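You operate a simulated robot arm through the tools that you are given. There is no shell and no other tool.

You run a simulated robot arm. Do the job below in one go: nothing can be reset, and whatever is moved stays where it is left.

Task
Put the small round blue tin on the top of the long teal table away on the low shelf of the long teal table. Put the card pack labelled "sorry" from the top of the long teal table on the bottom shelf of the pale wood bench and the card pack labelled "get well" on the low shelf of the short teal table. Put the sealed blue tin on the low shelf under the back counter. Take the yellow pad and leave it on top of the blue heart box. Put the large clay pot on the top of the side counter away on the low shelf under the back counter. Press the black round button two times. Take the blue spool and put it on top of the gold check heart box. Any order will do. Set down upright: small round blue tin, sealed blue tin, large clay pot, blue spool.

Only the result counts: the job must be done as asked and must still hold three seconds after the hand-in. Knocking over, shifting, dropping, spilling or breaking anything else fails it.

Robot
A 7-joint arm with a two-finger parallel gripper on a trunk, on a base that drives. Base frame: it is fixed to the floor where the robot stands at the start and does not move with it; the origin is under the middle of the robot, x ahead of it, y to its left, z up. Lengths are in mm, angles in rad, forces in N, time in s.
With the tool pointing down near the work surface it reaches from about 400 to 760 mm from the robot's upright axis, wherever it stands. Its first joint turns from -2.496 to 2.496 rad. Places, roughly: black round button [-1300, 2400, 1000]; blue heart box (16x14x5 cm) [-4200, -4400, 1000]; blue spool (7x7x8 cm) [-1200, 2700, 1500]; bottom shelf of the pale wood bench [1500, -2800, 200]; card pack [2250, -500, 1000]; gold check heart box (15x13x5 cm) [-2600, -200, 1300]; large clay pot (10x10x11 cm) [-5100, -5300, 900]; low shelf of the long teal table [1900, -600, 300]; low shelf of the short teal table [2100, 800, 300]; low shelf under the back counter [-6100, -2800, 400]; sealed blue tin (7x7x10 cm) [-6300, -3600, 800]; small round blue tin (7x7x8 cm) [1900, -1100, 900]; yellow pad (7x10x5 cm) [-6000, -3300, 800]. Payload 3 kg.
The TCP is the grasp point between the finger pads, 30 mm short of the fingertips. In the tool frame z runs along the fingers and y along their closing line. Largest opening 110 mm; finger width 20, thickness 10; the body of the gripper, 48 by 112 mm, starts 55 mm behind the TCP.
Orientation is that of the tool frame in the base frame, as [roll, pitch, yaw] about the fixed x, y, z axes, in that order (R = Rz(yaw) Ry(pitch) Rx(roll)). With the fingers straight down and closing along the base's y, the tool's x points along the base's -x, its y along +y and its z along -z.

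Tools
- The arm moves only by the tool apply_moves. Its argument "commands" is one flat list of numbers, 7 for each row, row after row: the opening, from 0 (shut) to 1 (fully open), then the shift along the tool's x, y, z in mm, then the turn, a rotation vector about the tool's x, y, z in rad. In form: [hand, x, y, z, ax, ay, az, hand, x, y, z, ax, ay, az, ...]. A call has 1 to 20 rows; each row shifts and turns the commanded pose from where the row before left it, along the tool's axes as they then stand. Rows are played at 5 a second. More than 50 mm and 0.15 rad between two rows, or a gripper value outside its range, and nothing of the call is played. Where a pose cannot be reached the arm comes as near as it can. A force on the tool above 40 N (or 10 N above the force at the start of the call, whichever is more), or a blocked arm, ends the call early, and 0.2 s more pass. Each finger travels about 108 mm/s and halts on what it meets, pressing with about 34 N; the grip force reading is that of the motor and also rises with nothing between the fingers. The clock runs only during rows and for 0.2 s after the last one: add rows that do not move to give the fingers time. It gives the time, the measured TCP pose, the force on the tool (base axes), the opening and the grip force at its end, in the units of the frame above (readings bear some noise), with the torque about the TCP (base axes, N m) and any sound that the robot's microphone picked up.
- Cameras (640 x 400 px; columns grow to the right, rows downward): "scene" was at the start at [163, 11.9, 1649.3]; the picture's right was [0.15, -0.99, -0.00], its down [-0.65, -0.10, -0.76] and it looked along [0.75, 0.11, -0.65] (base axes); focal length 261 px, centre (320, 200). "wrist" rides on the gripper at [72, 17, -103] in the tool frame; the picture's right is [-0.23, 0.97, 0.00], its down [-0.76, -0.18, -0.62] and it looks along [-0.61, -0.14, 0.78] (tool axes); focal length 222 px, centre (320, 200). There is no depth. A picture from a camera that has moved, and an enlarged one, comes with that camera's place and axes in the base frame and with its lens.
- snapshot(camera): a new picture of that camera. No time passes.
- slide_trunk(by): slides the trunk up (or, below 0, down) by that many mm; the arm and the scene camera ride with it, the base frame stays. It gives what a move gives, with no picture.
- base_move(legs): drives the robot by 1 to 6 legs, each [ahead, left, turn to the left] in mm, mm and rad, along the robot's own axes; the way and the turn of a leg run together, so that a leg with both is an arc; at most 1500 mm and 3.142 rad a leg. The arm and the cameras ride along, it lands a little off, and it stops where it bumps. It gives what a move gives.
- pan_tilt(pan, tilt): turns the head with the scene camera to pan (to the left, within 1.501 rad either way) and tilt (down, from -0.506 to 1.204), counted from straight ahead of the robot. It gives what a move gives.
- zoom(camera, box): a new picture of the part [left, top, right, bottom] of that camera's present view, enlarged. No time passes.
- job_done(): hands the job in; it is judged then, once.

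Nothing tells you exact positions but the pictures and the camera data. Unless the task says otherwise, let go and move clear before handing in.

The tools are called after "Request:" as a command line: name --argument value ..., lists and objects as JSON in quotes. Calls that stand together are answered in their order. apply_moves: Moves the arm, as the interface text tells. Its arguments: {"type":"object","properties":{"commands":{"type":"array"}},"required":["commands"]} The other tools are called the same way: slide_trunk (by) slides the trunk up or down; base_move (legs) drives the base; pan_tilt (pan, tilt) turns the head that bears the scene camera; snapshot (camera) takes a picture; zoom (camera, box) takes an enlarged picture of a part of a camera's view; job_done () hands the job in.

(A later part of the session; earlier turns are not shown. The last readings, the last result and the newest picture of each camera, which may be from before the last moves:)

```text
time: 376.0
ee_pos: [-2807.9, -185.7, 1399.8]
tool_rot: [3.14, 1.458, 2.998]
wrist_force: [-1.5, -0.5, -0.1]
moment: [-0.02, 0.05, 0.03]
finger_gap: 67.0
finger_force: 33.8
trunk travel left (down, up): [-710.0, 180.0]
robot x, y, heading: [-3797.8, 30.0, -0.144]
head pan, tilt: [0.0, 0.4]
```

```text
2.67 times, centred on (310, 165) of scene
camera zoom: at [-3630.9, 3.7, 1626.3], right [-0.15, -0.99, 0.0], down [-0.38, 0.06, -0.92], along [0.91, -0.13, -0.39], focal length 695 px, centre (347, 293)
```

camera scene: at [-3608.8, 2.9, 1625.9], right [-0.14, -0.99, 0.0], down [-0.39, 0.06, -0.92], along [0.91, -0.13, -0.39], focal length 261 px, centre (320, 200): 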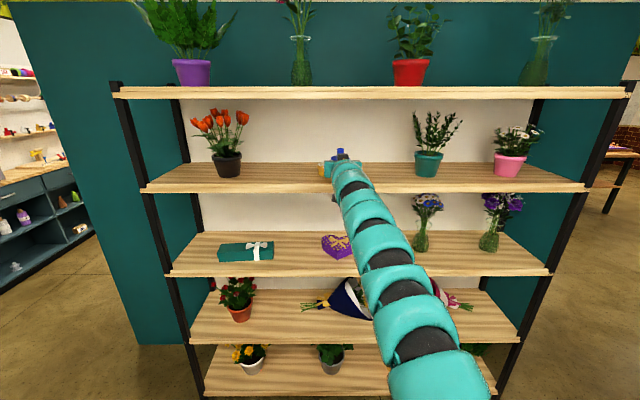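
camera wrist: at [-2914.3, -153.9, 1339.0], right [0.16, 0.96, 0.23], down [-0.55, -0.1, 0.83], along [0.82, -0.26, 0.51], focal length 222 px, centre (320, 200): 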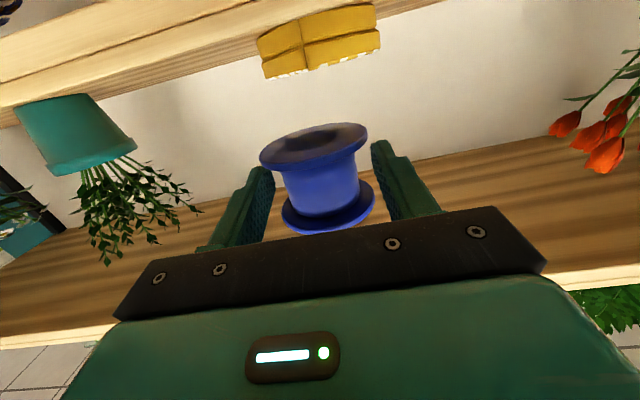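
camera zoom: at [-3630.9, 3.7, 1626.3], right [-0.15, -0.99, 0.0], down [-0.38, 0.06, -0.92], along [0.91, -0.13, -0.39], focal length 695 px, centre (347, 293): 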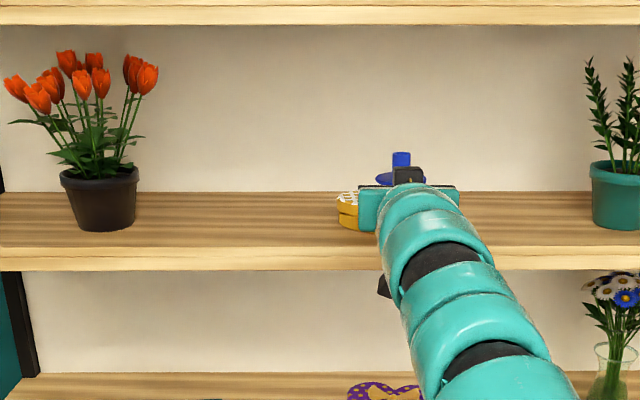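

Request:
base_move --legs '[[0, 221, 0], [163, 0, 0]]'

Request:
snapshot --camera "wrist"

Request:
snapshot --camera "scene"

```text
time: 378.8
ee_pos: [-2610.6, 8.4, 1396.5]
tool_rot: [3.139, 1.454, 2.999]
wrist_force: [0.2, -0.1, -0.8]
moment: [0.01, 0.01, 0.02]
finger_gap: 67.1
finger_force: 34.4
trunk travel left (down, up): [-710.0, 180.0]
robot x, y, heading: [-3604.7, 229.7, -0.146]
head pan, tilt: [0.0, 0.4]
```

```text
taken
camera wrist: at [-2717.8, 41.7, 1336.9], right [0.16, 0.96, 0.23], down [-0.55, -0.1, 0.83], along [0.82, -0.26, 0.51], focal length 222 px, centre (320, 200)
```

wrist: 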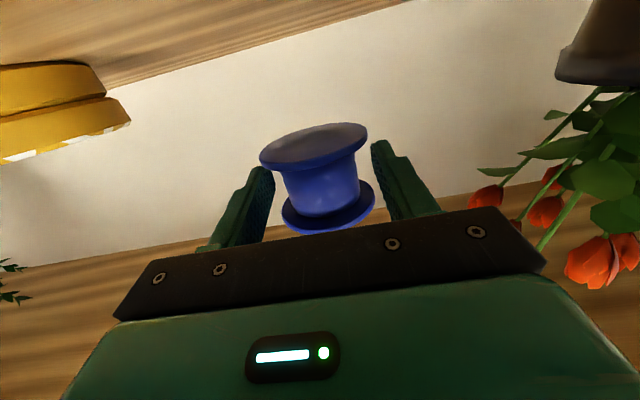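

```text
taken
camera scene: at [-3433.9, 199.3, 1625.9], right [-0.15, -0.99, 0.0], down [-0.39, 0.06, -0.92], along [0.91, -0.13, -0.39], focal length 261 px, centre (320, 200)
```

scene: 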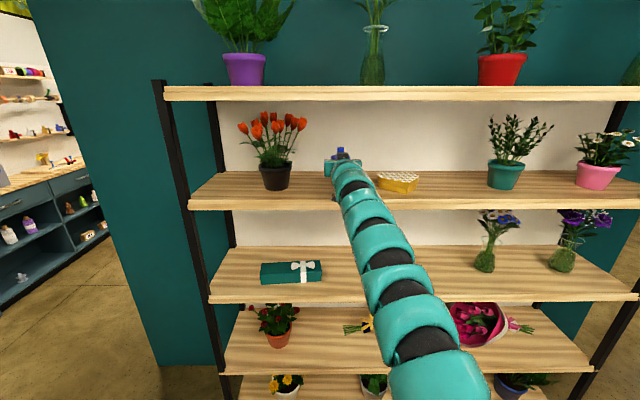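

Request:
slide_trunk --by -55

Request:
apply_moves --commands '[0, 3, 0, 0.35, 0, 0, 0, 0, 3, 0, 0.35, 0, 0, 0, 0, 3, 0, 0.35, 0, 0, 0, 0, 3, 0, 0.35, 0, 0, 0, 0, 3, 0, 0.35, 0, 0, 0]'

```text
time: 379.7
ee_pos: [-2613.2, 9.6, 1344.8]
tool_rot: [3.141, 1.456, 2.999]
wrist_force: [-0.2, 0.7, -0.3]
moment: [0.0, -0.01, 0.02]
finger_gap: 67.0
finger_force: 34.1
trunk travel left (down, up): [-655.0, 235.0]
robot x, y, heading: [-3602.9, 226.6, -0.143]
head pan, tilt: [0.0, 0.4]
```

```text
time: 380.9
ee_pos: [-2611.4, 8.8, 1329.1]
tool_rot: [3.141, 1.455, 2.999]
wrist_force: [1.0, -0.4, -0.7]
moment: [0.02, -0.01, -0.02]
finger_gap: 67.1
finger_force: 34.5
trunk travel left (down, up): [-655.0, 235.0]
robot x, y, heading: [-3607.5, 223.5, -0.146]
head pan, tilt: [0.0, 0.4]
```

Request:
apply_moves --commands '[0, 2, 0, 0.23, 0, 0, 0, 0, 2, 0, 0.23, 0, 0, 0, 0, 2, 0, 0.23, 0, 0, 0, 0, 2, 0, 0.23, 0, 0, 0, 0, 2, 0, 0.23, 0, 0, 0, 0, 2, 0, 0.23, 0, 0, 0, 0, 2, 0, 0.23, 0, 0, 0, 0, 2, 0, 0.23, 0, 0, 0]'

Request:
snapshot --camera "wrist"

Request:
zoom --camera "scene" --box '[250, 100, 450, 230]'

```text
time: 381.9
ee_pos: [-2612.6, 9.7, 1328.6]
tool_rot: [-3.139, 1.469, 3.003]
wrist_force: [2.8, -0.2, 5.6]
moment: [0.38, 0.52, -0.15]
finger_gap: 67.1
finger_force: 34.5
trunk travel left (down, up): [-655.0, 235.0]
robot x, y, heading: [-3605.0, 225.1, -0.146]
head pan, tilt: [0.0, 0.4]
stopped in row 5: the force on the tool passed its limit at 44 N (the readings are from after the stop); the commanded pose is now the measured one
```

```text
taken
camera wrist: at [-2719.4, 41.8, 1266.1], right [0.16, 0.96, 0.23], down [-0.56, -0.1, 0.82], along [0.81, -0.26, 0.52], focal length 222 px, centre (320, 200)
```

wrist: 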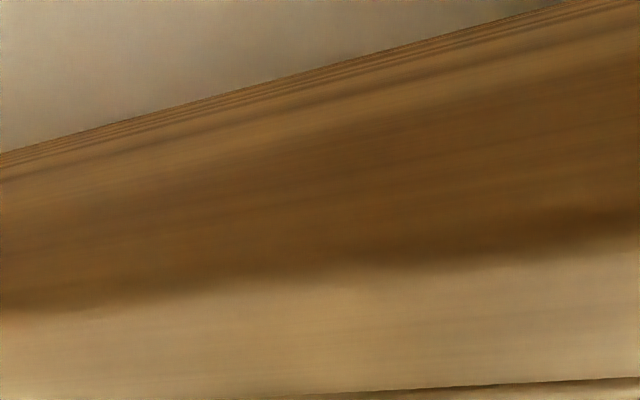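

```text
3.08 times, centred on (350, 165) of scene
camera zoom: at [-3435.5, 199.7, 1570.8], right [-0.15, -0.99, 0.0], down [-0.39, 0.06, -0.92], along [0.91, -0.13, -0.39], focal length 802 px, centre (228, 308)
```

zoom: 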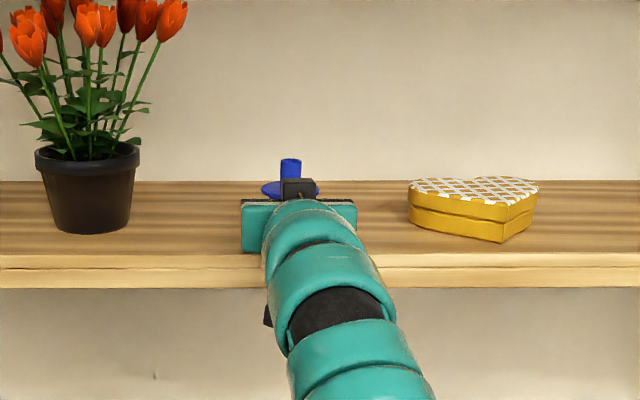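

The palm and spool are both right at the shelf surface. I'll open slowly so the spool settles onto the shelf.

Request:
apply_moves --commands '[0, 0, 0, 0, 0, 0, 0, 0.62, 0, 0, 0, 0, 0, 0, 0.64, 0, 0, 0, 0, 0, 0, 0.68, 0, 0, 0, 0, 0, 0, 0.75, 0, 0, 0, 0, 0, 0, 0.85, 0, 0, 0, 0, 0, 0, 0.85, 0, 0, 0, 0, 0, 0]'

Request:
zoom --camera "scene" --box '[250, 100, 450, 230]'

```text
time: 383.6
ee_pos: [-2613.6, 9.0, 1328.9]
tool_rot: [-3.139, 1.469, 3.001]
wrist_force: [10.1, -1.5, 16.3]
moment: [0.91, 1.22, -0.53]
finger_gap: 93.7
finger_force: 0.2
trunk travel left (down, up): [-655.0, 235.0]
robot x, y, heading: [-3607.1, 229.2, -0.149]
head pan, tilt: [0.0, 0.4]
```

```text
3.08 times, centred on (350, 165) of scene
camera zoom: at [-3435.8, 200.0, 1571.3], right [-0.15, -0.99, 0.0], down [-0.38, 0.06, -0.92], along [0.91, -0.14, -0.39], focal length 802 px, centre (228, 308)
```

zoom: 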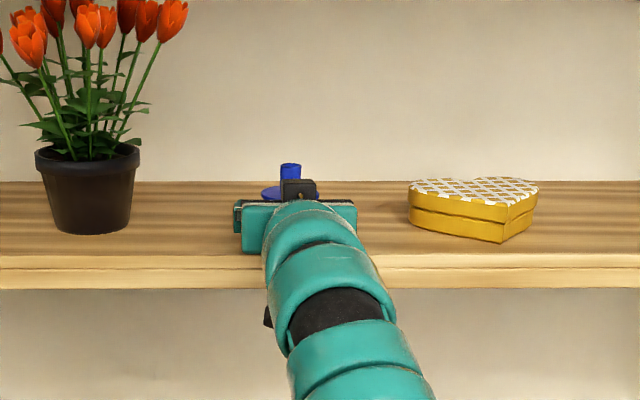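

Request:
apply_moves --commands '[0.85, -3, 0, -0.3, 0, 0, 0, 0.85, -3, 0, -0.3, 0, 0, 0, 0.85, -2, 0, -0.2, 0, 0, 0]'

Request:
base_move --legs '[[-170, 0, 0]]'

Request:
snapshot --camera "wrist"

Request:
zoom --camera "scene" --box '[250, 100, 450, 230]'

```text
time: 384.4
ee_pos: [-2612.8, 8.8, 1333.3]
tool_rot: [3.14, 1.466, 2.997]
wrist_force: [0.0, -0.9, 0.0]
moment: [-0.02, -0.05, -0.02]
finger_gap: 93.8
finger_force: 0.0
trunk travel left (down, up): [-655.0, 235.0]
robot x, y, heading: [-3603.9, 224.6, -0.146]
head pan, tilt: [0.0, 0.4]
```

```text
time: 385.8
ee_pos: [-2782.5, 33.8, 1336.9]
tool_rot: [3.141, 1.467, 2.999]
wrist_force: [-1.1, 0.0, 0.6]
moment: [-0.05, 0.04, 0.0]
finger_gap: 93.3
finger_force: 0.0
trunk travel left (down, up): [-655.0, 235.0]
robot x, y, heading: [-3774.6, 249.9, -0.147]
head pan, tilt: [0.0, 0.4]
```

```text
taken
camera wrist: at [-2889.3, 66.1, 1274.2], right [0.16, 0.96, 0.23], down [-0.56, -0.1, 0.82], along [0.81, -0.26, 0.52], focal length 222 px, centre (320, 200)
```

wrist: 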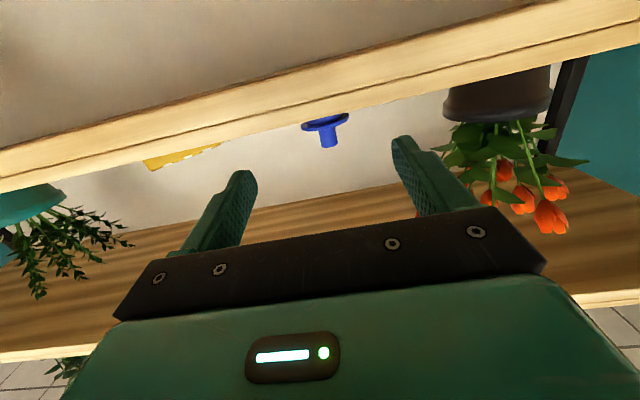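

```text
3.08 times, centred on (350, 165) of scene
camera zoom: at [-3605.5, 224.6, 1571.3], right [-0.15, -0.99, 0.0], down [-0.38, 0.06, -0.92], along [0.91, -0.14, -0.39], focal length 802 px, centre (228, 308)
```

zoom: 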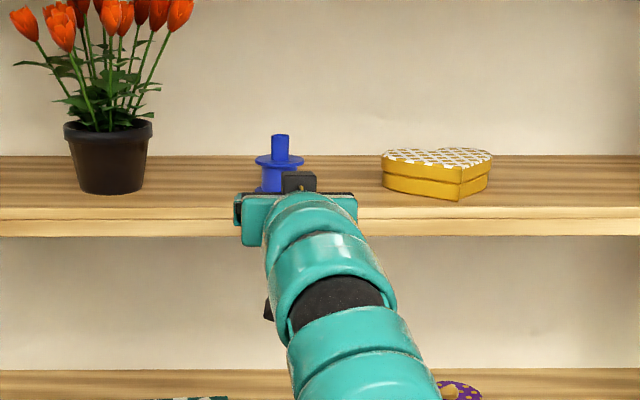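

The spool is standing upright on the shelf. Now I'll steepen the tool angle in free air and raise a little.

Request:
apply_moves --commands '[0.85, 0, 0, 0, 0, 0.115, 0, 0.85, 0, 0, 0, 0, 0.115, 0, 0.85, 0, 0, 0, 0, 0.115, 0, 0.85, 0, 0, 0, 0, 0.12, 0, 0.85, 0, 0, 0, 0, 0, 0]'

Request:
slide_trunk --by 60

Request:
snapshot --camera "wrist"

Request:
snapshot --camera "scene"

```text
time: 387.0
ee_pos: [-2796.6, 40.7, 1298.6]
tool_rot: [-3.14, 1.291, 3.002]
wrist_force: [0.9, 0.0, -0.5]
moment: [0.03, -0.01, -0.02]
finger_gap: 93.5
finger_force: 0.0
out of reach, approached as far as the arm can: row 1, 2, 3, 4
trunk travel left (down, up): [-655.0, 235.0]
robot x, y, heading: [-3776.7, 252.3, -0.144]
head pan, tilt: [0.0, 0.4]
```

```text
time: 388.0
ee_pos: [-2796.5, 40.0, 1358.6]
tool_rot: [-3.14, 1.292, 3.0]
wrist_force: [0.9, -0.1, -0.4]
moment: [0.0, 0.02, 0.02]
finger_gap: 93.3
finger_force: 0.1
trunk travel left (down, up): [-715.0, 175.0]
robot x, y, heading: [-3778.2, 249.2, -0.148]
head pan, tilt: [0.0, 0.4]
```

```text
taken
camera wrist: at [-2911.9, 73.0, 1316.1], right [0.2, 0.96, 0.22], down [-0.41, -0.12, 0.9], along [0.89, -0.27, 0.37], focal length 222 px, centre (320, 200)
```

wrist: 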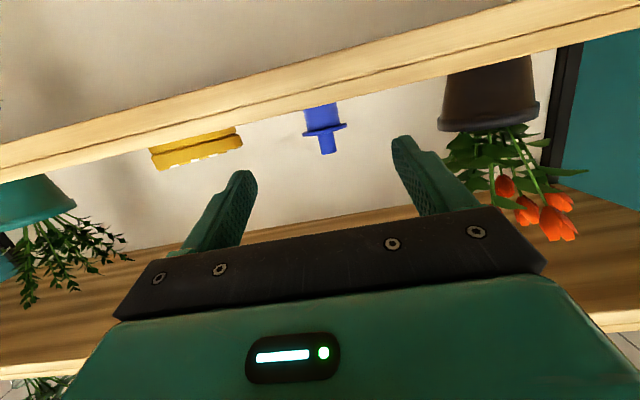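

```text
taken
camera scene: at [-3603.7, 224.3, 1631.1], right [-0.15, -0.99, 0.0], down [-0.39, 0.06, -0.92], along [0.91, -0.14, -0.39], focal length 261 px, centre (320, 200)
```

scene: 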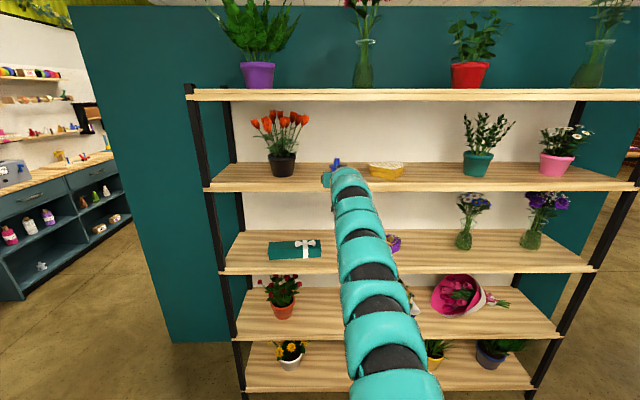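

Request:
apply_moves --commands '[0.85, 11, 0, -38.4, 0, 0, 0, 0.85, 11, 0, -38.4, 0, 0, 0, 0.85, 11, 0, -38.4, 0, 0, 0, 0.85, 0, 0, 0, 0, 0.1, 0, 0.85, 0, 0, 0, 0, 0.1, 0, 0.85, 0, 0, 0, 0, 0.09, 0, 0.85, 0, 0, 0, 0, 0, 0]'

Request:
snapshot --camera "wrist"

```text
time: 389.6
ee_pos: [-2914.8, 55.1, 1358.4]
tool_rot: [-3.141, 1.001, 3.0]
wrist_force: [0.6, -0.3, -0.2]
moment: [0.03, 0.01, -0.01]
finger_gap: 93.7
finger_force: 0.1
trunk travel left (down, up): [-715.0, 175.0]
robot x, y, heading: [-3770.5, 251.9, -0.144]
head pan, tilt: [0.0, 0.4]
```

```text
taken
camera wrist: at [-3037.4, 90.6, 1352.1], right [0.26, 0.95, 0.19], down [-0.14, -0.16, 0.98], along [0.96, -0.28, 0.09], focal length 222 px, centre (320, 200)
```

wrist: 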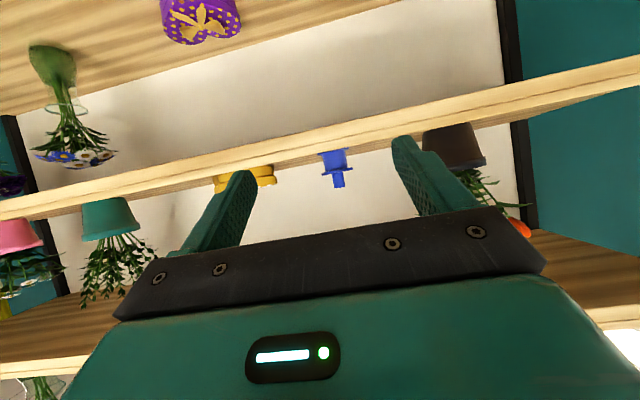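

Request:
base_move --legs '[[225, 0, 0]]'

Request:
snapshot --camera "wrist"

Request:
zoom --camera "scene" --box '[230, 90, 450, 230]'

```text
time: 391.3
ee_pos: [-2690.9, 22.4, 1357.0]
tool_rot: [-3.14, 1.002, 3.0]
wrist_force: [-0.4, 0.0, 0.0]
moment: [-0.02, 0.01, 0.03]
finger_gap: 93.6
finger_force: 0.1
trunk travel left (down, up): [-715.0, 175.0]
robot x, y, heading: [-3553.2, 214.8, -0.148]
head pan, tilt: [0.0, 0.4]
```

```text
taken
camera wrist: at [-2814.1, 57.7, 1351.4], right [0.26, 0.95, 0.19], down [-0.14, -0.16, 0.98], along [0.96, -0.28, 0.09], focal length 222 px, centre (320, 200)
```

wrist: 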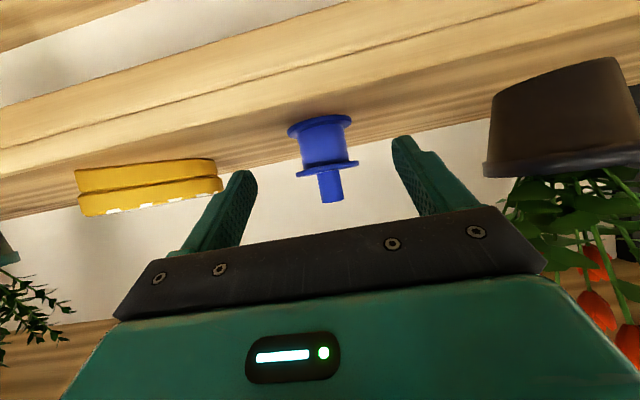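

```text
2.86 times, centred on (340, 160) of scene
camera zoom: at [-3380.5, 191.2, 1630.9], right [-0.15, -0.99, 0.0], down [-0.39, 0.06, -0.92], along [0.91, -0.14, -0.39], focal length 745 px, centre (263, 314)
```

zoom: 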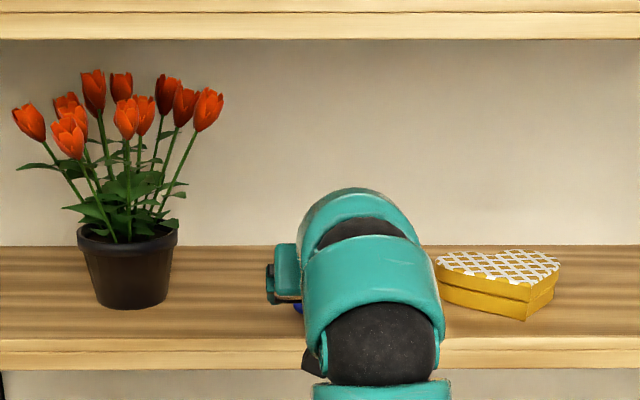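

Request:
apply_moves --commands '[0.85, -5.4, 0, 20.9, 0, 0, 0, 0.85, -5.4, 0, 20.9, 0, 0, 0, 0.85, -5.4, 0, 20.9, 0, 0, 0, 0.85, -5.4, 0, 20.9, 0, 0, 0, 0.85, 0, 0, 0, 0, 0, 0]'

Request:
snapshot --camera "wrist"

```text
time: 392.5
ee_pos: [-2610.7, 11.9, 1331.6]
tool_rot: [-3.141, 1.0, 3.001]
wrist_force: [0.8, 0.1, 1.0]
moment: [-0.01, 0.04, -0.01]
finger_gap: 93.6
finger_force: 0.1
trunk travel left (down, up): [-715.0, 175.0]
robot x, y, heading: [-3549.0, 216.2, -0.149]
head pan, tilt: [0.0, 0.4]
```

```text
taken
camera wrist: at [-2733.8, 46.3, 1325.1], right [0.26, 0.95, 0.19], down [-0.14, -0.16, 0.98], along [0.96, -0.28, 0.09], focal length 222 px, centre (320, 200)
```

wrist: 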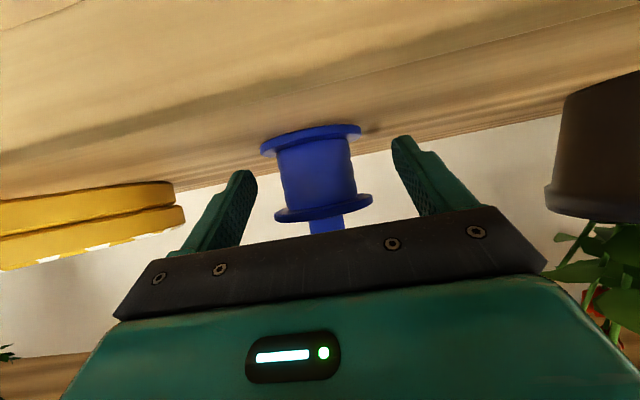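

Request:
apply_moves --commands '[0.75, 0, 0, 0, 0, 0, 0, 0.68, 0, 0, 0, 0, 0, 0, 0.64, 0, 0, 0, 0, 0, 0, 0.6, 0, 0, 0, 0, 0, 0, 0.55, 0, 0, 0, 0, 0, 0, 0.4, 0, 0, 0, 0, 0, 0, 0, 0, 0, 0, 0, 0, 0, 0, 0, 0, 0, 0, 0, 0]'

Request:
apply_moves --commands '[0, -2.5, 0, -1.6, 0, 0, 0, 0, -3.4, 0, -2.2, 0, 0, 0, 0, -4.2, 0, -2.7, 0, 0, 0, 0, -4.2, 0, -2.7, 0, 0, 0, 0, 0, 0, 0, 0, 0, 0]'

Request:
snapshot --camera "wrist"

```text
time: 394.3
ee_pos: [-2611.7, 12.0, 1331.6]
tool_rot: [3.141, 1.001, 3.0]
wrist_force: [-1.5, -0.2, -0.2]
moment: [-0.04, 0.04, 0.0]
finger_gap: 66.8
finger_force: 34.1
trunk travel left (down, up): [-715.0, 175.0]
robot x, y, heading: [-3553.1, 216.2, -0.152]
head pan, tilt: [0.0, 0.4]
```

```text
time: 395.5
ee_pos: [-2611.9, 10.9, 1347.6]
tool_rot: [-3.141, 1.001, 3.0]
wrist_force: [-0.1, -0.5, -0.6]
moment: [0.03, 0.0, -0.02]
finger_gap: 66.8
finger_force: 34.3
trunk travel left (down, up): [-715.0, 175.0]
robot x, y, heading: [-3552.2, 222.9, -0.146]
head pan, tilt: [0.0, 0.4]
```

```text
taken
camera wrist: at [-2733.7, 46.7, 1342.0], right [0.26, 0.95, 0.19], down [-0.14, -0.16, 0.98], along [0.96, -0.28, 0.09], focal length 222 px, centre (320, 200)
```

wrist: 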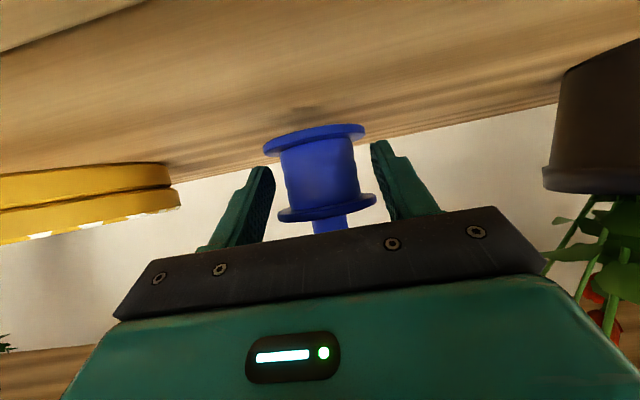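

The spool is regripped upright with the steeper tool. I'll lift it, back out, shift right to the heart box, and come in above it.

Request:
slide_trunk --by 70

Request:
base_move --legs '[[-150, 0, 0], [0, -218, 0]]'

Request:
snapshot --camera "wrist"

Request:
zoom --camera "scene" --box '[230, 90, 450, 230]'

```text
time: 396.6
ee_pos: [-2610.7, 11.2, 1417.6]
tool_rot: [-3.142, 1.002, 3.0]
wrist_force: [-0.1, -0.4, -1.5]
moment: [-0.03, 0.06, 0.01]
finger_gap: 66.6
finger_force: 34.1
trunk travel left (down, up): [-785.0, 105.0]
robot x, y, heading: [-3553.3, 219.1, -0.144]
head pan, tilt: [0.0, 0.4]
```

```text
time: 399.3
ee_pos: [-2793.3, -186.0, 1417.7]
tool_rot: [3.14, 1.001, 2.995]
wrist_force: [0.3, 0.1, -0.6]
moment: [0.02, -0.04, 0.05]
finger_gap: 66.4
finger_force: 33.9
trunk travel left (down, up): [-785.0, 105.0]
robot x, y, heading: [-3732.9, 22.8, -0.154]
head pan, tilt: [0.0, 0.4]
```

```text
taken
camera wrist: at [-2915.8, -150.4, 1411.9], right [0.26, 0.95, 0.19], down [-0.14, -0.16, 0.98], along [0.96, -0.28, 0.09], focal length 222 px, centre (320, 200)
```

wrist: 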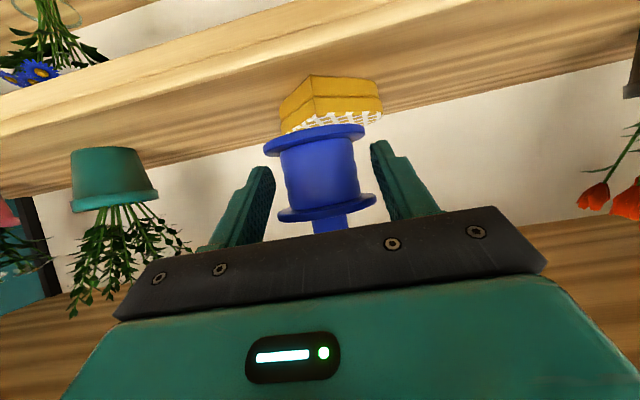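

```text
2.86 times, centred on (340, 160) of scene
camera zoom: at [-3563.6, -4.7, 1701.1], right [-0.15, -0.99, 0.0], down [-0.38, 0.06, -0.92], along [0.91, -0.14, -0.39], focal length 745 px, centre (263, 314)
```

zoom: 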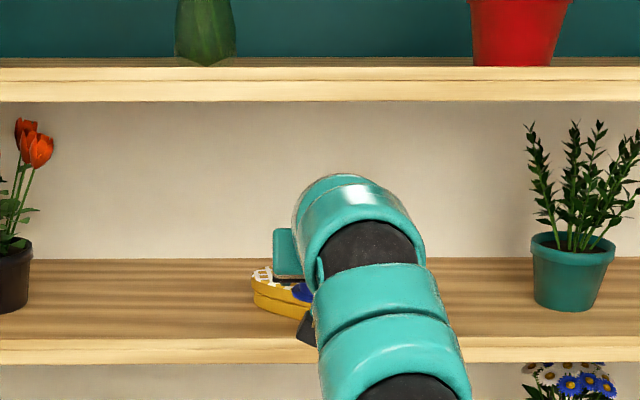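

Request:
base_move --legs '[[191, 6, 0]]'

Request:
snapshot --camera "wrist"

Request:
zoom --camera "scene" --box '[230, 90, 450, 230]'

```text
time: 400.8
ee_pos: [-2601.8, -208.0, 1417.8]
tool_rot: [3.141, 1.0, 2.998]
wrist_force: [-0.3, -0.8, -1.4]
moment: [0.01, 0.02, -0.01]
finger_gap: 66.7
finger_force: 34.0
trunk travel left (down, up): [-785.0, 105.0]
robot x, y, heading: [-3540.0, 2.0, -0.148]
head pan, tilt: [0.0, 0.4]
```

```text
taken
camera wrist: at [-2724.4, -172.9, 1411.2], right [0.26, 0.95, 0.19], down [-0.14, -0.16, 0.98], along [0.96, -0.28, 0.09], focal length 222 px, centre (320, 200)
```

wrist: 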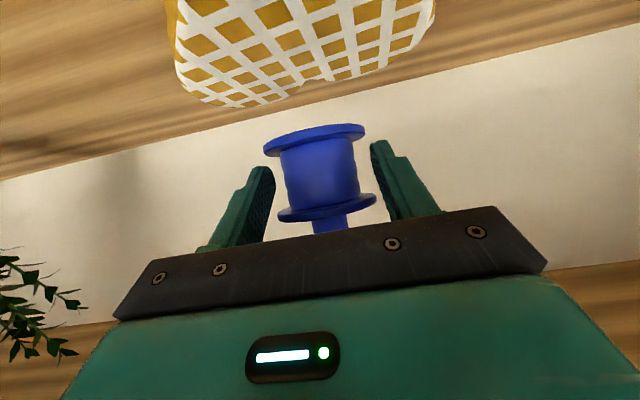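

```text
2.86 times, centred on (340, 160) of scene
camera zoom: at [-3371.7, -26.4, 1701.0], right [-0.15, -0.99, 0.0], down [-0.39, 0.06, -0.92], along [0.91, -0.14, -0.39], focal length 745 px, centre (263, 314)
```

zoom: 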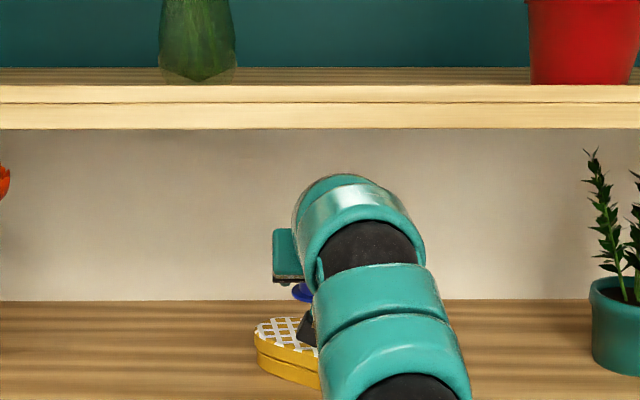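

The spool hangs right over the heart lid. I'll nudge it about 8 mm forward of the lobe notch, then lower gently until contact.

Request:
apply_moves --commands '[0, 4.3, 3, -6.7, 0, 0, 0, 0, 0, 0, 0, 0, 0, 0]'

Request:
slide_trunk --by -25

Request:
snapshot --camera "wrist"

Request:
apply_moves --commands '[0, 1.7, 0, 1.1, 0, 0, 0, 0, 1.7, 0, 1.1, 0, 0, 0, 0, 1.7, 0, 1.1, 0, 0, 0]'

```text
time: 401.4
ee_pos: [-2610.2, -204.3, 1417.5]
tool_rot: [-3.141, 1.001, 2.996]
wrist_force: [-0.4, -0.5, -0.7]
moment: [-0.01, 0.01, -0.02]
finger_gap: 66.5
finger_force: 34.1
trunk travel left (down, up): [-785.0, 105.0]
robot x, y, heading: [-3542.7, -1.4, -0.15]
head pan, tilt: [0.0, 0.4]
```

```text
time: 402.1
ee_pos: [-2610.2, -203.8, 1393.1]
tool_rot: [-3.139, 1.001, 2.998]
wrist_force: [1.0, 0.2, -0.7]
moment: [0.02, -0.01, 0.01]
finger_gap: 66.3
finger_force: 33.8
trunk travel left (down, up): [-760.0, 130.0]
robot x, y, heading: [-3542.8, 3.7, -0.157]
head pan, tilt: [0.0, 0.4]
```

```text
taken
camera wrist: at [-2733.5, -168.4, 1387.0], right [0.26, 0.95, 0.19], down [-0.14, -0.16, 0.98], along [0.96, -0.28, 0.09], focal length 222 px, centre (320, 200)
```

wrist: 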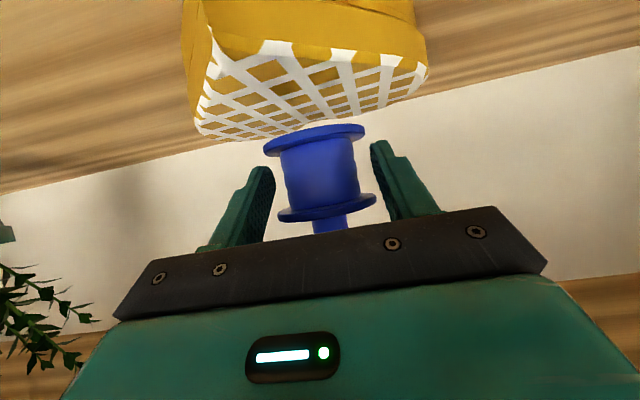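

```text
time: 402.9
ee_pos: [-2611.7, -203.6, 1386.1]
tool_rot: [-3.139, 1.0, 2.996]
wrist_force: [0.4, 0.4, -2.0]
moment: [-0.02, 0.01, 0.0]
finger_gap: 66.6
finger_force: 34.1
trunk travel left (down, up): [-760.0, 130.0]
robot x, y, heading: [-3543.1, -1.5, -0.152]
head pan, tilt: [0.0, 0.4]
```

Request:
apply_moves --commands '[0, 1.26, 0, 0.81, 0, 0, 0, 0, 1.26, 0, 0.81, 0, 0, 0, 0, 1.26, 0, 0.81, 0, 0, 0, 0, 1.26, 0, 0.81, 0, 0, 0]'

```text
time: 403.9
ee_pos: [-2610.6, -203.3, 1380.0]
tool_rot: [-3.141, 1.002, 2.998]
wrist_force: [-0.7, -0.1, -0.5]
moment: [0.03, -0.01, -0.03]
finger_gap: 66.3
finger_force: 33.7
trunk travel left (down, up): [-760.0, 130.0]
robot x, y, heading: [-3544.4, 3.7, -0.149]
head pan, tilt: [0.0, 0.4]
```

Request:
apply_moves --commands '[0, 1.26, 0, 0.81, 0, 0, 0, 0, 1.26, 0, 0.81, 0, 0, 0, 0, 0, 0, 0, 0, 0, 0]'

Request:
snapshot --camera "wrist"

Request:
zoom --camera "wrist" --box '[180, 50, 460, 230]'

```text
time: 404.7
ee_pos: [-2610.7, -203.5, 1379.0]
tool_rot: [3.141, 1.002, 2.996]
wrist_force: [-0.3, -0.4, -0.5]
moment: [-0.01, 0.02, 0.02]
finger_gap: 66.2
finger_force: 34.0
trunk travel left (down, up): [-760.0, 130.0]
robot x, y, heading: [-3540.2, 0.0, -0.151]
head pan, tilt: [0.0, 0.4]
```

```text
taken
camera wrist: at [-2733.6, -168.4, 1371.4], right [0.26, 0.95, 0.19], down [-0.14, -0.16, 0.98], along [0.96, -0.28, 0.09], focal length 222 px, centre (320, 200)
```

wrist: 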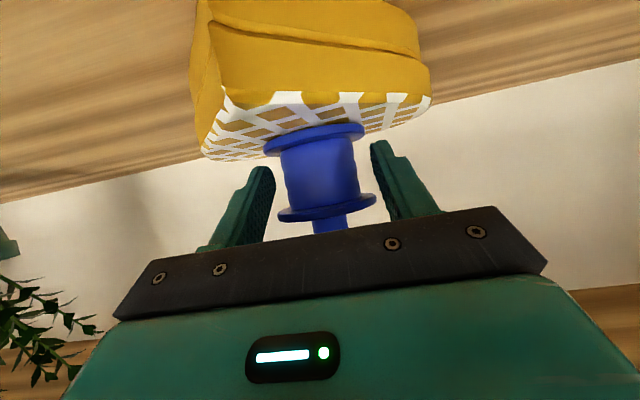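

```text
2.22 times, centred on (320, 140) of wrist
camera zoom: at [-2733.6, -168.4, 1371.4], right [0.26, 0.95, 0.19], down [-0.14, -0.16, 0.98], along [0.96, -0.28, 0.09], focal length 494 px, centre (320, 333)
```

zoom: 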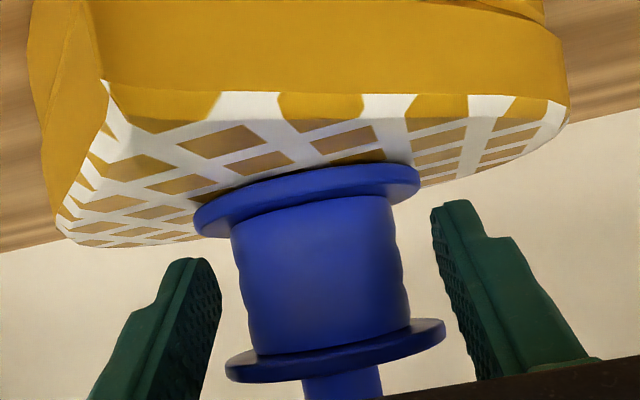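

Request:
apply_moves --commands '[0, 0.84, 0, 0.54, 0, 0, 0, 0, 0.84, 0, 0.54, 0, 0, 0, 0, 0.84, 0, 0.54, 0, 0, 0, 0, 0.84, 0, 0.54, 0, 0, 0, 0, 0.84, 0, 0.54, 0, 0, 0, 0, 0.84, 0, 0.54, 0, 0, 0, 0, 0.84, 0, 0.54, 0, 0, 0, 0, 0.84, 0, 0.54, 0, 0, 0]'

```text
time: 406.5
ee_pos: [-2613.3, -203.6, 1375.2]
tool_rot: [-3.14, 1.012, 2.997]
wrist_force: [11.9, -0.9, 29.5]
moment: [0.08, -0.53, -0.16]
finger_gap: 66.2
finger_force: 34.0
trunk travel left (down, up): [-760.0, 130.0]
robot x, y, heading: [-3540.6, 2.2, -0.147]
head pan, tilt: [0.0, 0.4]
```

The spool is seated on the lid. I'll ease the pressure and open slowly.

Request:
apply_moves --commands '[0, -1.7, 0, -1.1, 0, 0, 0, 0.615, 0, 0, 0, 0, 0, 0, 0.63, 0, 0, 0, 0, 0, 0, 0.66, 0, 0, 0, 0, 0, 0, 0.72, 0, 0, 0, 0, 0, 0, 0.8, 0, 0, 0, 0, 0, 0, 0.85, 0, 0, 0, 0, 0, 0, 0.85, 0, 0, 0, 0, 0, 0]'

Request:
snapshot --camera "wrist"

```text
time: 408.3
ee_pos: [-2611.1, -203.0, 1371.8]
tool_rot: [3.141, 1.003, 2.998]
wrist_force: [0.6, 0.0, -0.8]
moment: [0.0, 0.01, -0.01]
finger_gap: 93.6
finger_force: 0.0
trunk travel left (down, up): [-760.0, 130.0]
robot x, y, heading: [-3544.5, -0.2, -0.149]
head pan, tilt: [0.0, 0.4]
```

```text
taken
camera wrist: at [-2733.0, -168.5, 1365.8], right [0.26, 0.95, 0.19], down [-0.14, -0.16, 0.98], along [0.96, -0.28, 0.09], focal length 222 px, centre (320, 200)
```

wrist: 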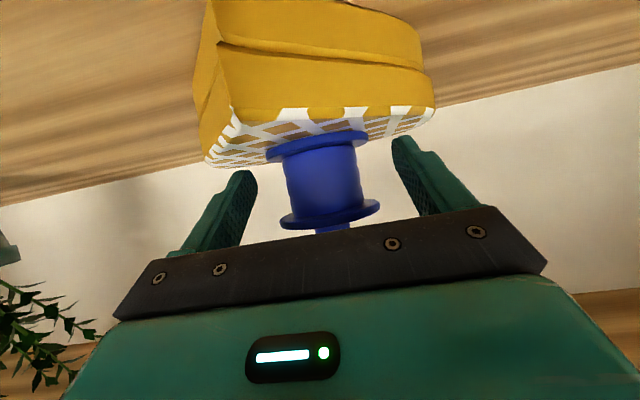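

Request:
apply_moves --commands '[0.85, 0, 0, -15, 0, 0, 0, 0.85, 0, 0, -30, 0, 0, 0, 0.85, 0, 0, -40, 0, 0, 0]'

Request:
base_move --legs '[[-450, 0, 0]]'

Request:
zoom --camera "scene" --box '[200, 100, 480, 260]'

Request:
snapshot --camera "wrist"

```text
time: 409.1
ee_pos: [-2684.1, -194.3, 1417.3]
tool_rot: [-3.14, 0.999, 2.998]
wrist_force: [-0.5, 0.8, 0.0]
moment: [0.01, 0.01, -0.02]
finger_gap: 93.3
finger_force: 0.1
trunk travel left (down, up): [-760.0, 130.0]
robot x, y, heading: [-3545.1, 1.3, -0.148]
head pan, tilt: [0.0, 0.4]
```

```text
time: 411.8
ee_pos: [-3124.9, -128.4, 1418.8]
tool_rot: [-3.141, 1.003, 2.994]
wrist_force: [0.2, 0.4, -0.4]
moment: [0.0, -0.03, 0.03]
finger_gap: 93.4
finger_force: 0.0
trunk travel left (down, up): [-760.0, 130.0]
robot x, y, heading: [-3984.9, 68.8, -0.151]
head pan, tilt: [0.0, 0.4]
```

```text
2.29 times, centred on (340, 180) of scene
camera zoom: at [-3815.4, 40.9, 1676.2], right [-0.15, -0.99, 0.0], down [-0.38, 0.06, -0.92], along [0.91, -0.14, -0.39], focal length 596 px, centre (274, 246)
```

zoom: 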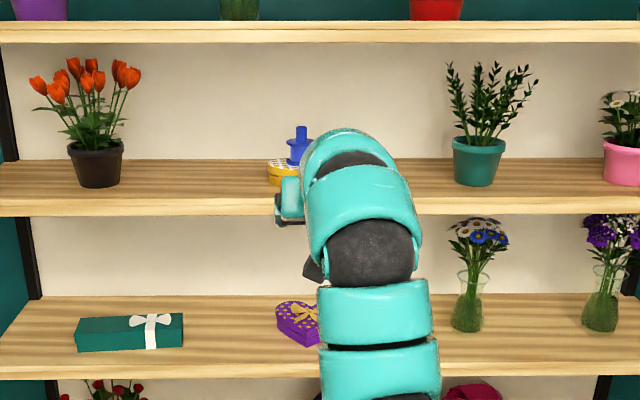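

```text
taken
camera wrist: at [-3246.7, -93.4, 1411.9], right [0.26, 0.95, 0.19], down [-0.14, -0.16, 0.98], along [0.95, -0.28, 0.09], focal length 222 px, centre (320, 200)
```

wrist: 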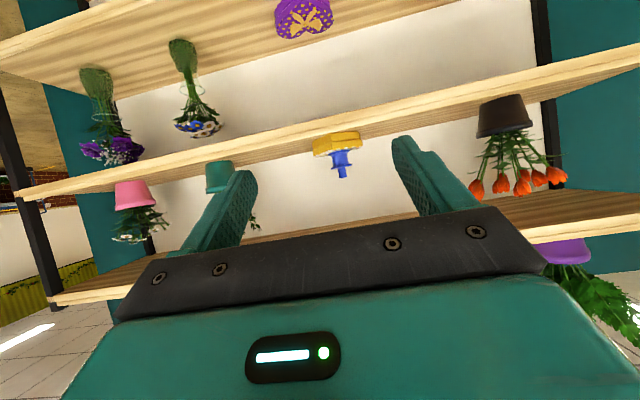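

The spool stands on the gold heart box. Next I'll head for the back area through the doorway to collect the tin, the pad and the clay pot.

Request:
base_move --legs '[[0, 0, -1.563], [700, -610, 0]]'

Request:
pan_tilt --pan -0.3 --tilt 0.3

Request:
snapshot --camera "scene"

Request:
pan_tilt --pan 0.4 --tilt 0.3

Request:
snapshot --camera "scene"

```text
time: 420.5
ee_pos: [-4884.5, -1397.9, 1417.5]
tool_rot: [-3.141, 1.003, 1.427]
wrist_force: [0.2, 0.5, 0.4]
moment: [0.02, 0.0, -0.03]
finger_gap: 93.6
finger_force: 0.0
trunk travel left (down, up): [-760.0, 130.0]
robot x, y, heading: [-4694.9, -537.3, -1.72]
head pan, tilt: [0.0, 0.4]
```

```text
time: 421.3
ee_pos: [-4884.4, -1396.5, 1417.4]
tool_rot: [-3.138, 0.999, 1.426]
wrist_force: [-0.3, -0.4, 0.6]
moment: [0.0, -0.04, -0.01]
finger_gap: 93.6
finger_force: 0.1
trunk travel left (down, up): [-760.0, 130.0]
robot x, y, heading: [-4688.9, -535.1, -1.724]
head pan, tilt: [-0.3, 0.3]
```

```text
taken
camera scene: at [-4744.3, -699.8, 1685.4], right [-0.9, 0.43, 0.0], down [0.13, 0.27, -0.96], along [-0.41, -0.86, -0.3], focal length 261 px, centre (320, 200)
```

scene: 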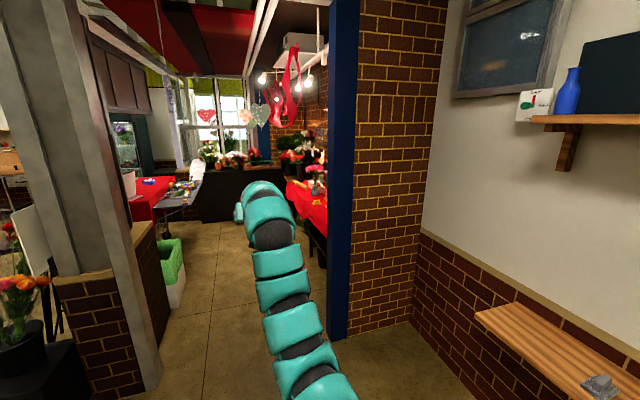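

```text
time: 422.4
ee_pos: [-4883.1, -1397.2, 1417.2]
tool_rot: [-3.141, 1.003, 1.428]
wrist_force: [-0.1, 0.5, -0.8]
moment: [-0.02, -0.01, 0.0]
finger_gap: 93.6
finger_force: 0.1
trunk travel left (down, up): [-760.0, 130.0]
robot x, y, heading: [-4686.9, -535.5, -1.721]
head pan, tilt: [0.4, 0.3]
```

```text
taken
camera scene: at [-4680.7, -706.2, 1685.4], right [-0.97, -0.25, 0.0], down [-0.07, 0.29, -0.96], along [0.24, -0.93, -0.3], focal length 261 px, centre (320, 200)
```

scene: 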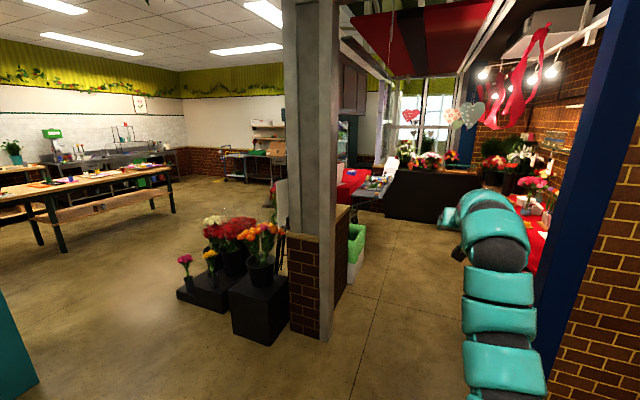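

The doorway lies between the white post and the blue pillar. I'll fold the arm into a compact tool-down pose before going in.

Request:
apply_moves --commands '[0.85, 0, 0, -30, 0, 0.14, 0, 0.85, 0, 0, -30, 0, 0.14, 0, 0.85, 0, 0, 0, 0, 0.14, 0, 0.85, 0, 0, 0, 0, 0.14, 0, 0.85, 0, 0, 0, 0, 0.14, 0, 0.85, 0, 0, 0, 0, 0.14, 0, 0.85, 0, 0, 0, 0, 0.16, 0]'

Request:
apply_moves --commands '[0.85, 0, 0, 45, 0, 0, 0, 0.85, 0, 0, 45, 0, 0, 0, 0.85, 0, 0, 45, 0, 0, 0, 0.85, 0, 0, 45, 0, 0, 0, 0.85, 0, 0, 45, 0, 0, 0, 0.85, 0, 0, 45, 0, 0, 0, 0.85, 0, 0, 45, 0, 0, 0, 0.85, 0, 0, 45, 0, 0, 0, 0.85, 0, 0, 45, 0, 0, 0]'

Request:
apply_moves --commands '[0.85, 40, 0, 0, 0, 0, 0, 0.85, 40, 0, 0, 0, 0, 0, 0.85, 40, 0, 0, 0, 0, 0, 0.85, 40, 0, 0, 0, 0, 0, 0.85, 40, 0, 0, 0, 0, 0]'

```text
refused: row 7 steps farther than a row can; nothing moved
```

```text
time: 424.4
ee_pos: [-4903.8, -1502.2, 1321.6]
tool_rot: [-3.14, 1.002, 1.428]
wrist_force: [-0.3, -0.4, -0.3]
moment: [0.01, 0.03, 0.01]
finger_gap: 93.2
finger_force: 0.1
out of reach, approached as far as the arm can: row 3, 4, 5, 6, 7, 8, 9
trunk travel left (down, up): [-760.0, 130.0]
robot x, y, heading: [-4691.0, -536.1, -1.72]
head pan, tilt: [0.4, 0.3]
```

```text
time: 425.6
ee_pos: [-4886.9, -1393.4, 1155.1]
tool_rot: [-3.14, 1.005, 1.428]
wrist_force: [0.2, 0.1, -0.4]
moment: [-0.01, -0.01, 0.03]
finger_gap: 93.4
finger_force: 0.0
trunk travel left (down, up): [-760.0, 130.0]
robot x, y, heading: [-4690.4, -538.0, -1.714]
head pan, tilt: [0.4, 0.3]
```

Request:
apply_moves --commands '[0.85, 0, 0, -20, 0, 0.14, 0, 0.85, 0, 0, -20, 0, 0.14, 0, 0.85, 0, 0, 0, 0, 0.14, 0, 0.85, 0, 0, 0, 0, 0.14, 0, 0.85, 0, 0, 0, 0, 0.14, 0, 0.85, 0, 0, 0, 0, 0.14, 0, 0.85, 0, 0, 0, 0, 0.14, 0, 0.85, 0, 0, 0, 0, 0.025, 0]'

Request:
apply_moves --commands '[0.85, 0, 0, 40, 0, 0, 0, 0.85, 0, 0, 40, 0, 0, 0, 0.85, 0, 0, 40, 0, 0, 0, 0.85, 0, 0, 40, 0, 0, 0, 0.85, 0, 0, 40, 0, 0, 0, 0.85, 0, 0, 40, 0, 0, 0]'

Request:
apply_moves --commands '[0.85, 40, 0, 0, 0, 0, 0, 0.85, 40, 0, 0, 0, 0, 0, 0.85, 40, 0, 0, 0, 0, 0, 0.85, 40, 0, 0, 0, 0, 0, 0.85, 40, 0, 0, 0, 0, 0]'

Request:
snapshot --camera "scene"

```text
time: 427.4
ee_pos: [-4887.6, -1347.5, 1177.5]
tool_rot: [-3.141, 0.161, 1.427]
wrist_force: [-0.2, 0.3, -0.4]
moment: [-0.03, -0.01, 0.03]
finger_gap: 93.5
finger_force: 0.1
out of reach, approached as far as the arm can: row 6, 7
trunk travel left (down, up): [-760.0, 130.0]
robot x, y, heading: [-4690.9, -535.4, -1.724]
head pan, tilt: [0.4, 0.3]
```

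```text
time: 428.8
ee_pos: [-4890.8, -1340.6, 989.8]
tool_rot: [-3.14, 0.136, 1.43]
wrist_force: [-0.4, -0.1, -0.1]
moment: [0.02, -0.02, 0.0]
finger_gap: 93.5
finger_force: 0.1
out of reach, approached as far as the arm can: row 1, 3, 4, 5, 6
trunk travel left (down, up): [-760.0, 130.0]
robot x, y, heading: [-4688.7, -533.5, -1.715]
head pan, tilt: [0.4, 0.3]
```

```text
time: 429.9
ee_pos: [-4858.6, -1219.5, 930.4]
tool_rot: [3.141, 0.137, 1.43]
wrist_force: [-0.5, 0.5, 0.4]
moment: [-0.02, -0.01, 0.02]
finger_gap: 93.5
finger_force: 0.1
out of reach, approached as far as the arm can: row 3, 4, 5
trunk travel left (down, up): [-760.0, 130.0]
robot x, y, heading: [-4689.6, -536.2, -1.716]
head pan, tilt: [0.4, 0.3]
```

```text
taken
camera scene: at [-4680.9, -705.6, 1685.4], right [-0.97, -0.25, 0.0], down [-0.07, 0.29, -0.96], along [0.24, -0.93, -0.3], focal length 261 px, centre (320, 200)
```

scene: 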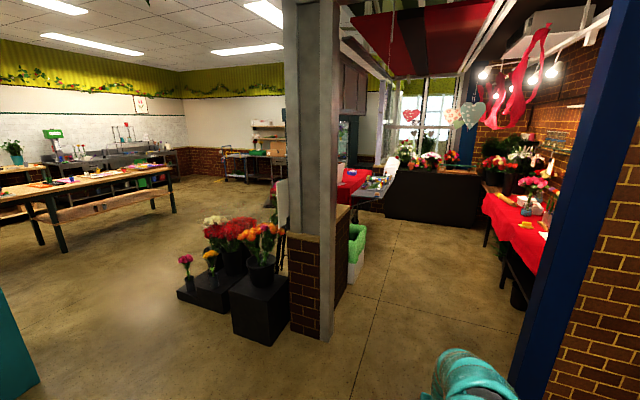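

Request:
base_move --legs '[[900, -90, 0]]'

Request:
pan_tilt --pan -0.3 --tilt 0.4

Request:
snapshot --camera "scene"

Request:
pan_tilt --pan 0.3 --tilt 0.4

Request:
snapshot --camera "scene"

```text
time: 434.7
ee_pos: [-5093.1, -2096.2, 929.9]
tool_rot: [-3.141, 0.134, 1.418]
wrist_force: [0.8, -0.2, 0.3]
moment: [0.02, -0.01, -0.01]
finger_gap: 93.3
finger_force: 0.1
trunk travel left (down, up): [-760.0, 130.0]
robot x, y, heading: [-4916.8, -1412.8, -1.73]
head pan, tilt: [0.4, 0.3]
```

```text
time: 435.8
ee_pos: [-5093.7, -2095.9, 930.2]
tool_rot: [3.141, 0.136, 1.418]
wrist_force: [-0.9, -0.6, 0.1]
moment: [-0.01, 0.01, 0.0]
finger_gap: 93.3
finger_force: 0.0
trunk travel left (down, up): [-760.0, 130.0]
robot x, y, heading: [-4918.4, -1414.3, -1.733]
head pan, tilt: [-0.3, 0.4]
```

```text
taken
camera scene: at [-4973.3, -1576.9, 1676.1], right [-0.9, 0.44, 0.0], down [0.17, 0.35, -0.92], along [-0.41, -0.83, -0.39], focal length 261 px, centre (320, 200)
```

scene: 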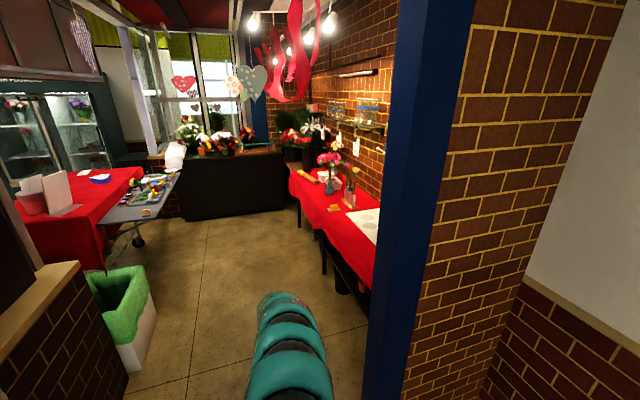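

```text
time: 436.8
ee_pos: [-5093.6, -2097.3, 930.0]
tool_rot: [-3.141, 0.133, 1.419]
wrist_force: [0.3, -0.2, -0.5]
moment: [-0.01, -0.01, -0.03]
finger_gap: 93.5
finger_force: 0.0
trunk travel left (down, up): [-760.0, 130.0]
robot x, y, heading: [-4917.9, -1413.1, -1.727]
head pan, tilt: [0.3, 0.4]
```

```text
taken
camera scene: at [-4919.4, -1585.6, 1676.1], right [-0.99, -0.14, 0.0], down [-0.05, 0.39, -0.92], along [0.13, -0.91, -0.39], focal length 261 px, centre (320, 200)
```

scene: 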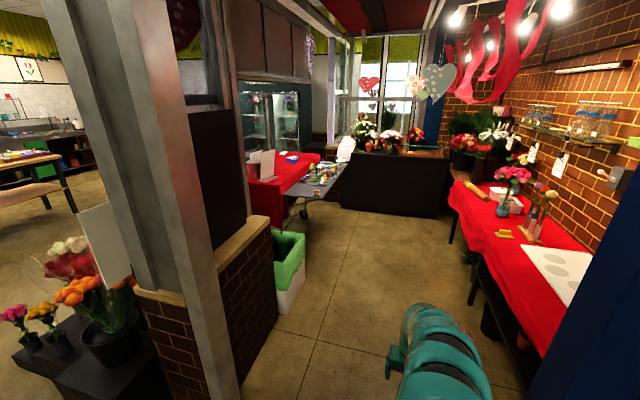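

Request:
zoom --camera "scene" --box '[440, 130, 640, 260]'

Request:
zoom --camera "scene" --box '[240, 110, 460, 230]'

Request:
zoom --camera "scene" --box '[420, 220, 600, 360]'

```text
3.08 times, centred on (540, 195) of scene
camera zoom: at [-4919.4, -1585.6, 1676.1], right [-0.99, -0.14, 0.0], down [-0.05, 0.39, -0.92], along [0.13, -0.91, -0.39], focal length 802 px, centre (-357, 215)
```

zoom: 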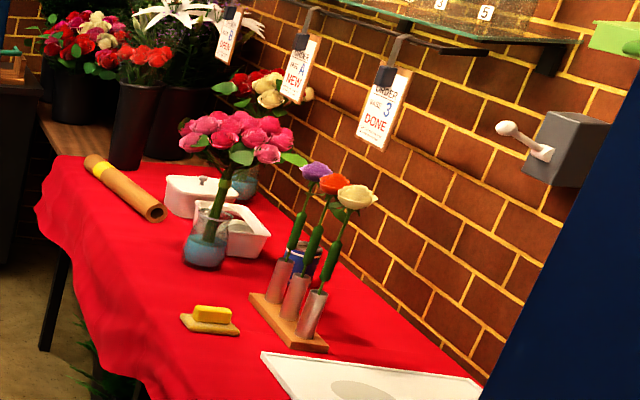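

```text
2.91 times, centred on (350, 170) of scene
camera zoom: at [-4919.4, -1585.6, 1676.1], right [-0.99, -0.14, 0.0], down [-0.05, 0.39, -0.92], along [0.13, -0.91, -0.39], focal length 758 px, centre (233, 287)
```

zoom: 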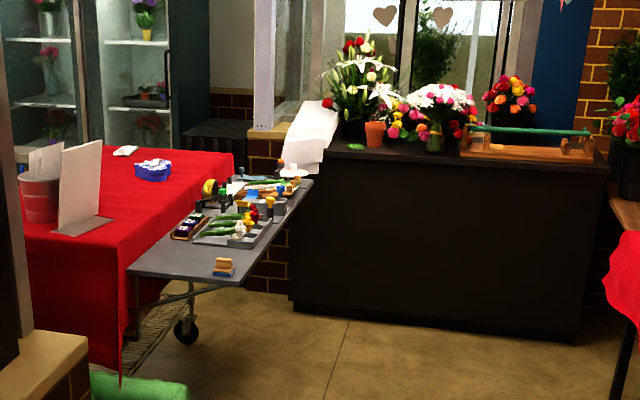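

```text
2.86 times, centred on (510, 290) of scene
camera zoom: at [-4919.4, -1585.6, 1676.1], right [-0.99, -0.14, 0.0], down [-0.05, 0.39, -0.92], along [0.13, -0.91, -0.39], focal length 745 px, centre (-223, -57)
```

zoom: 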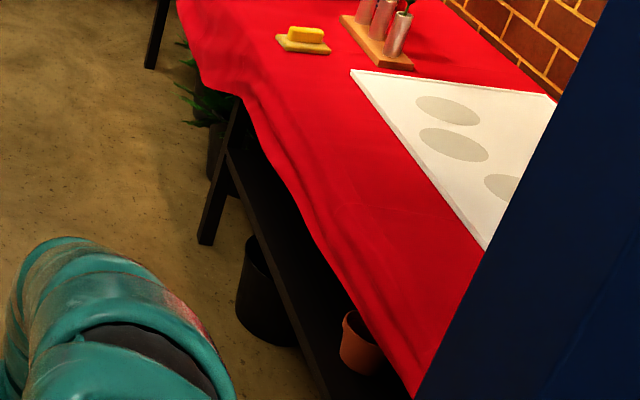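

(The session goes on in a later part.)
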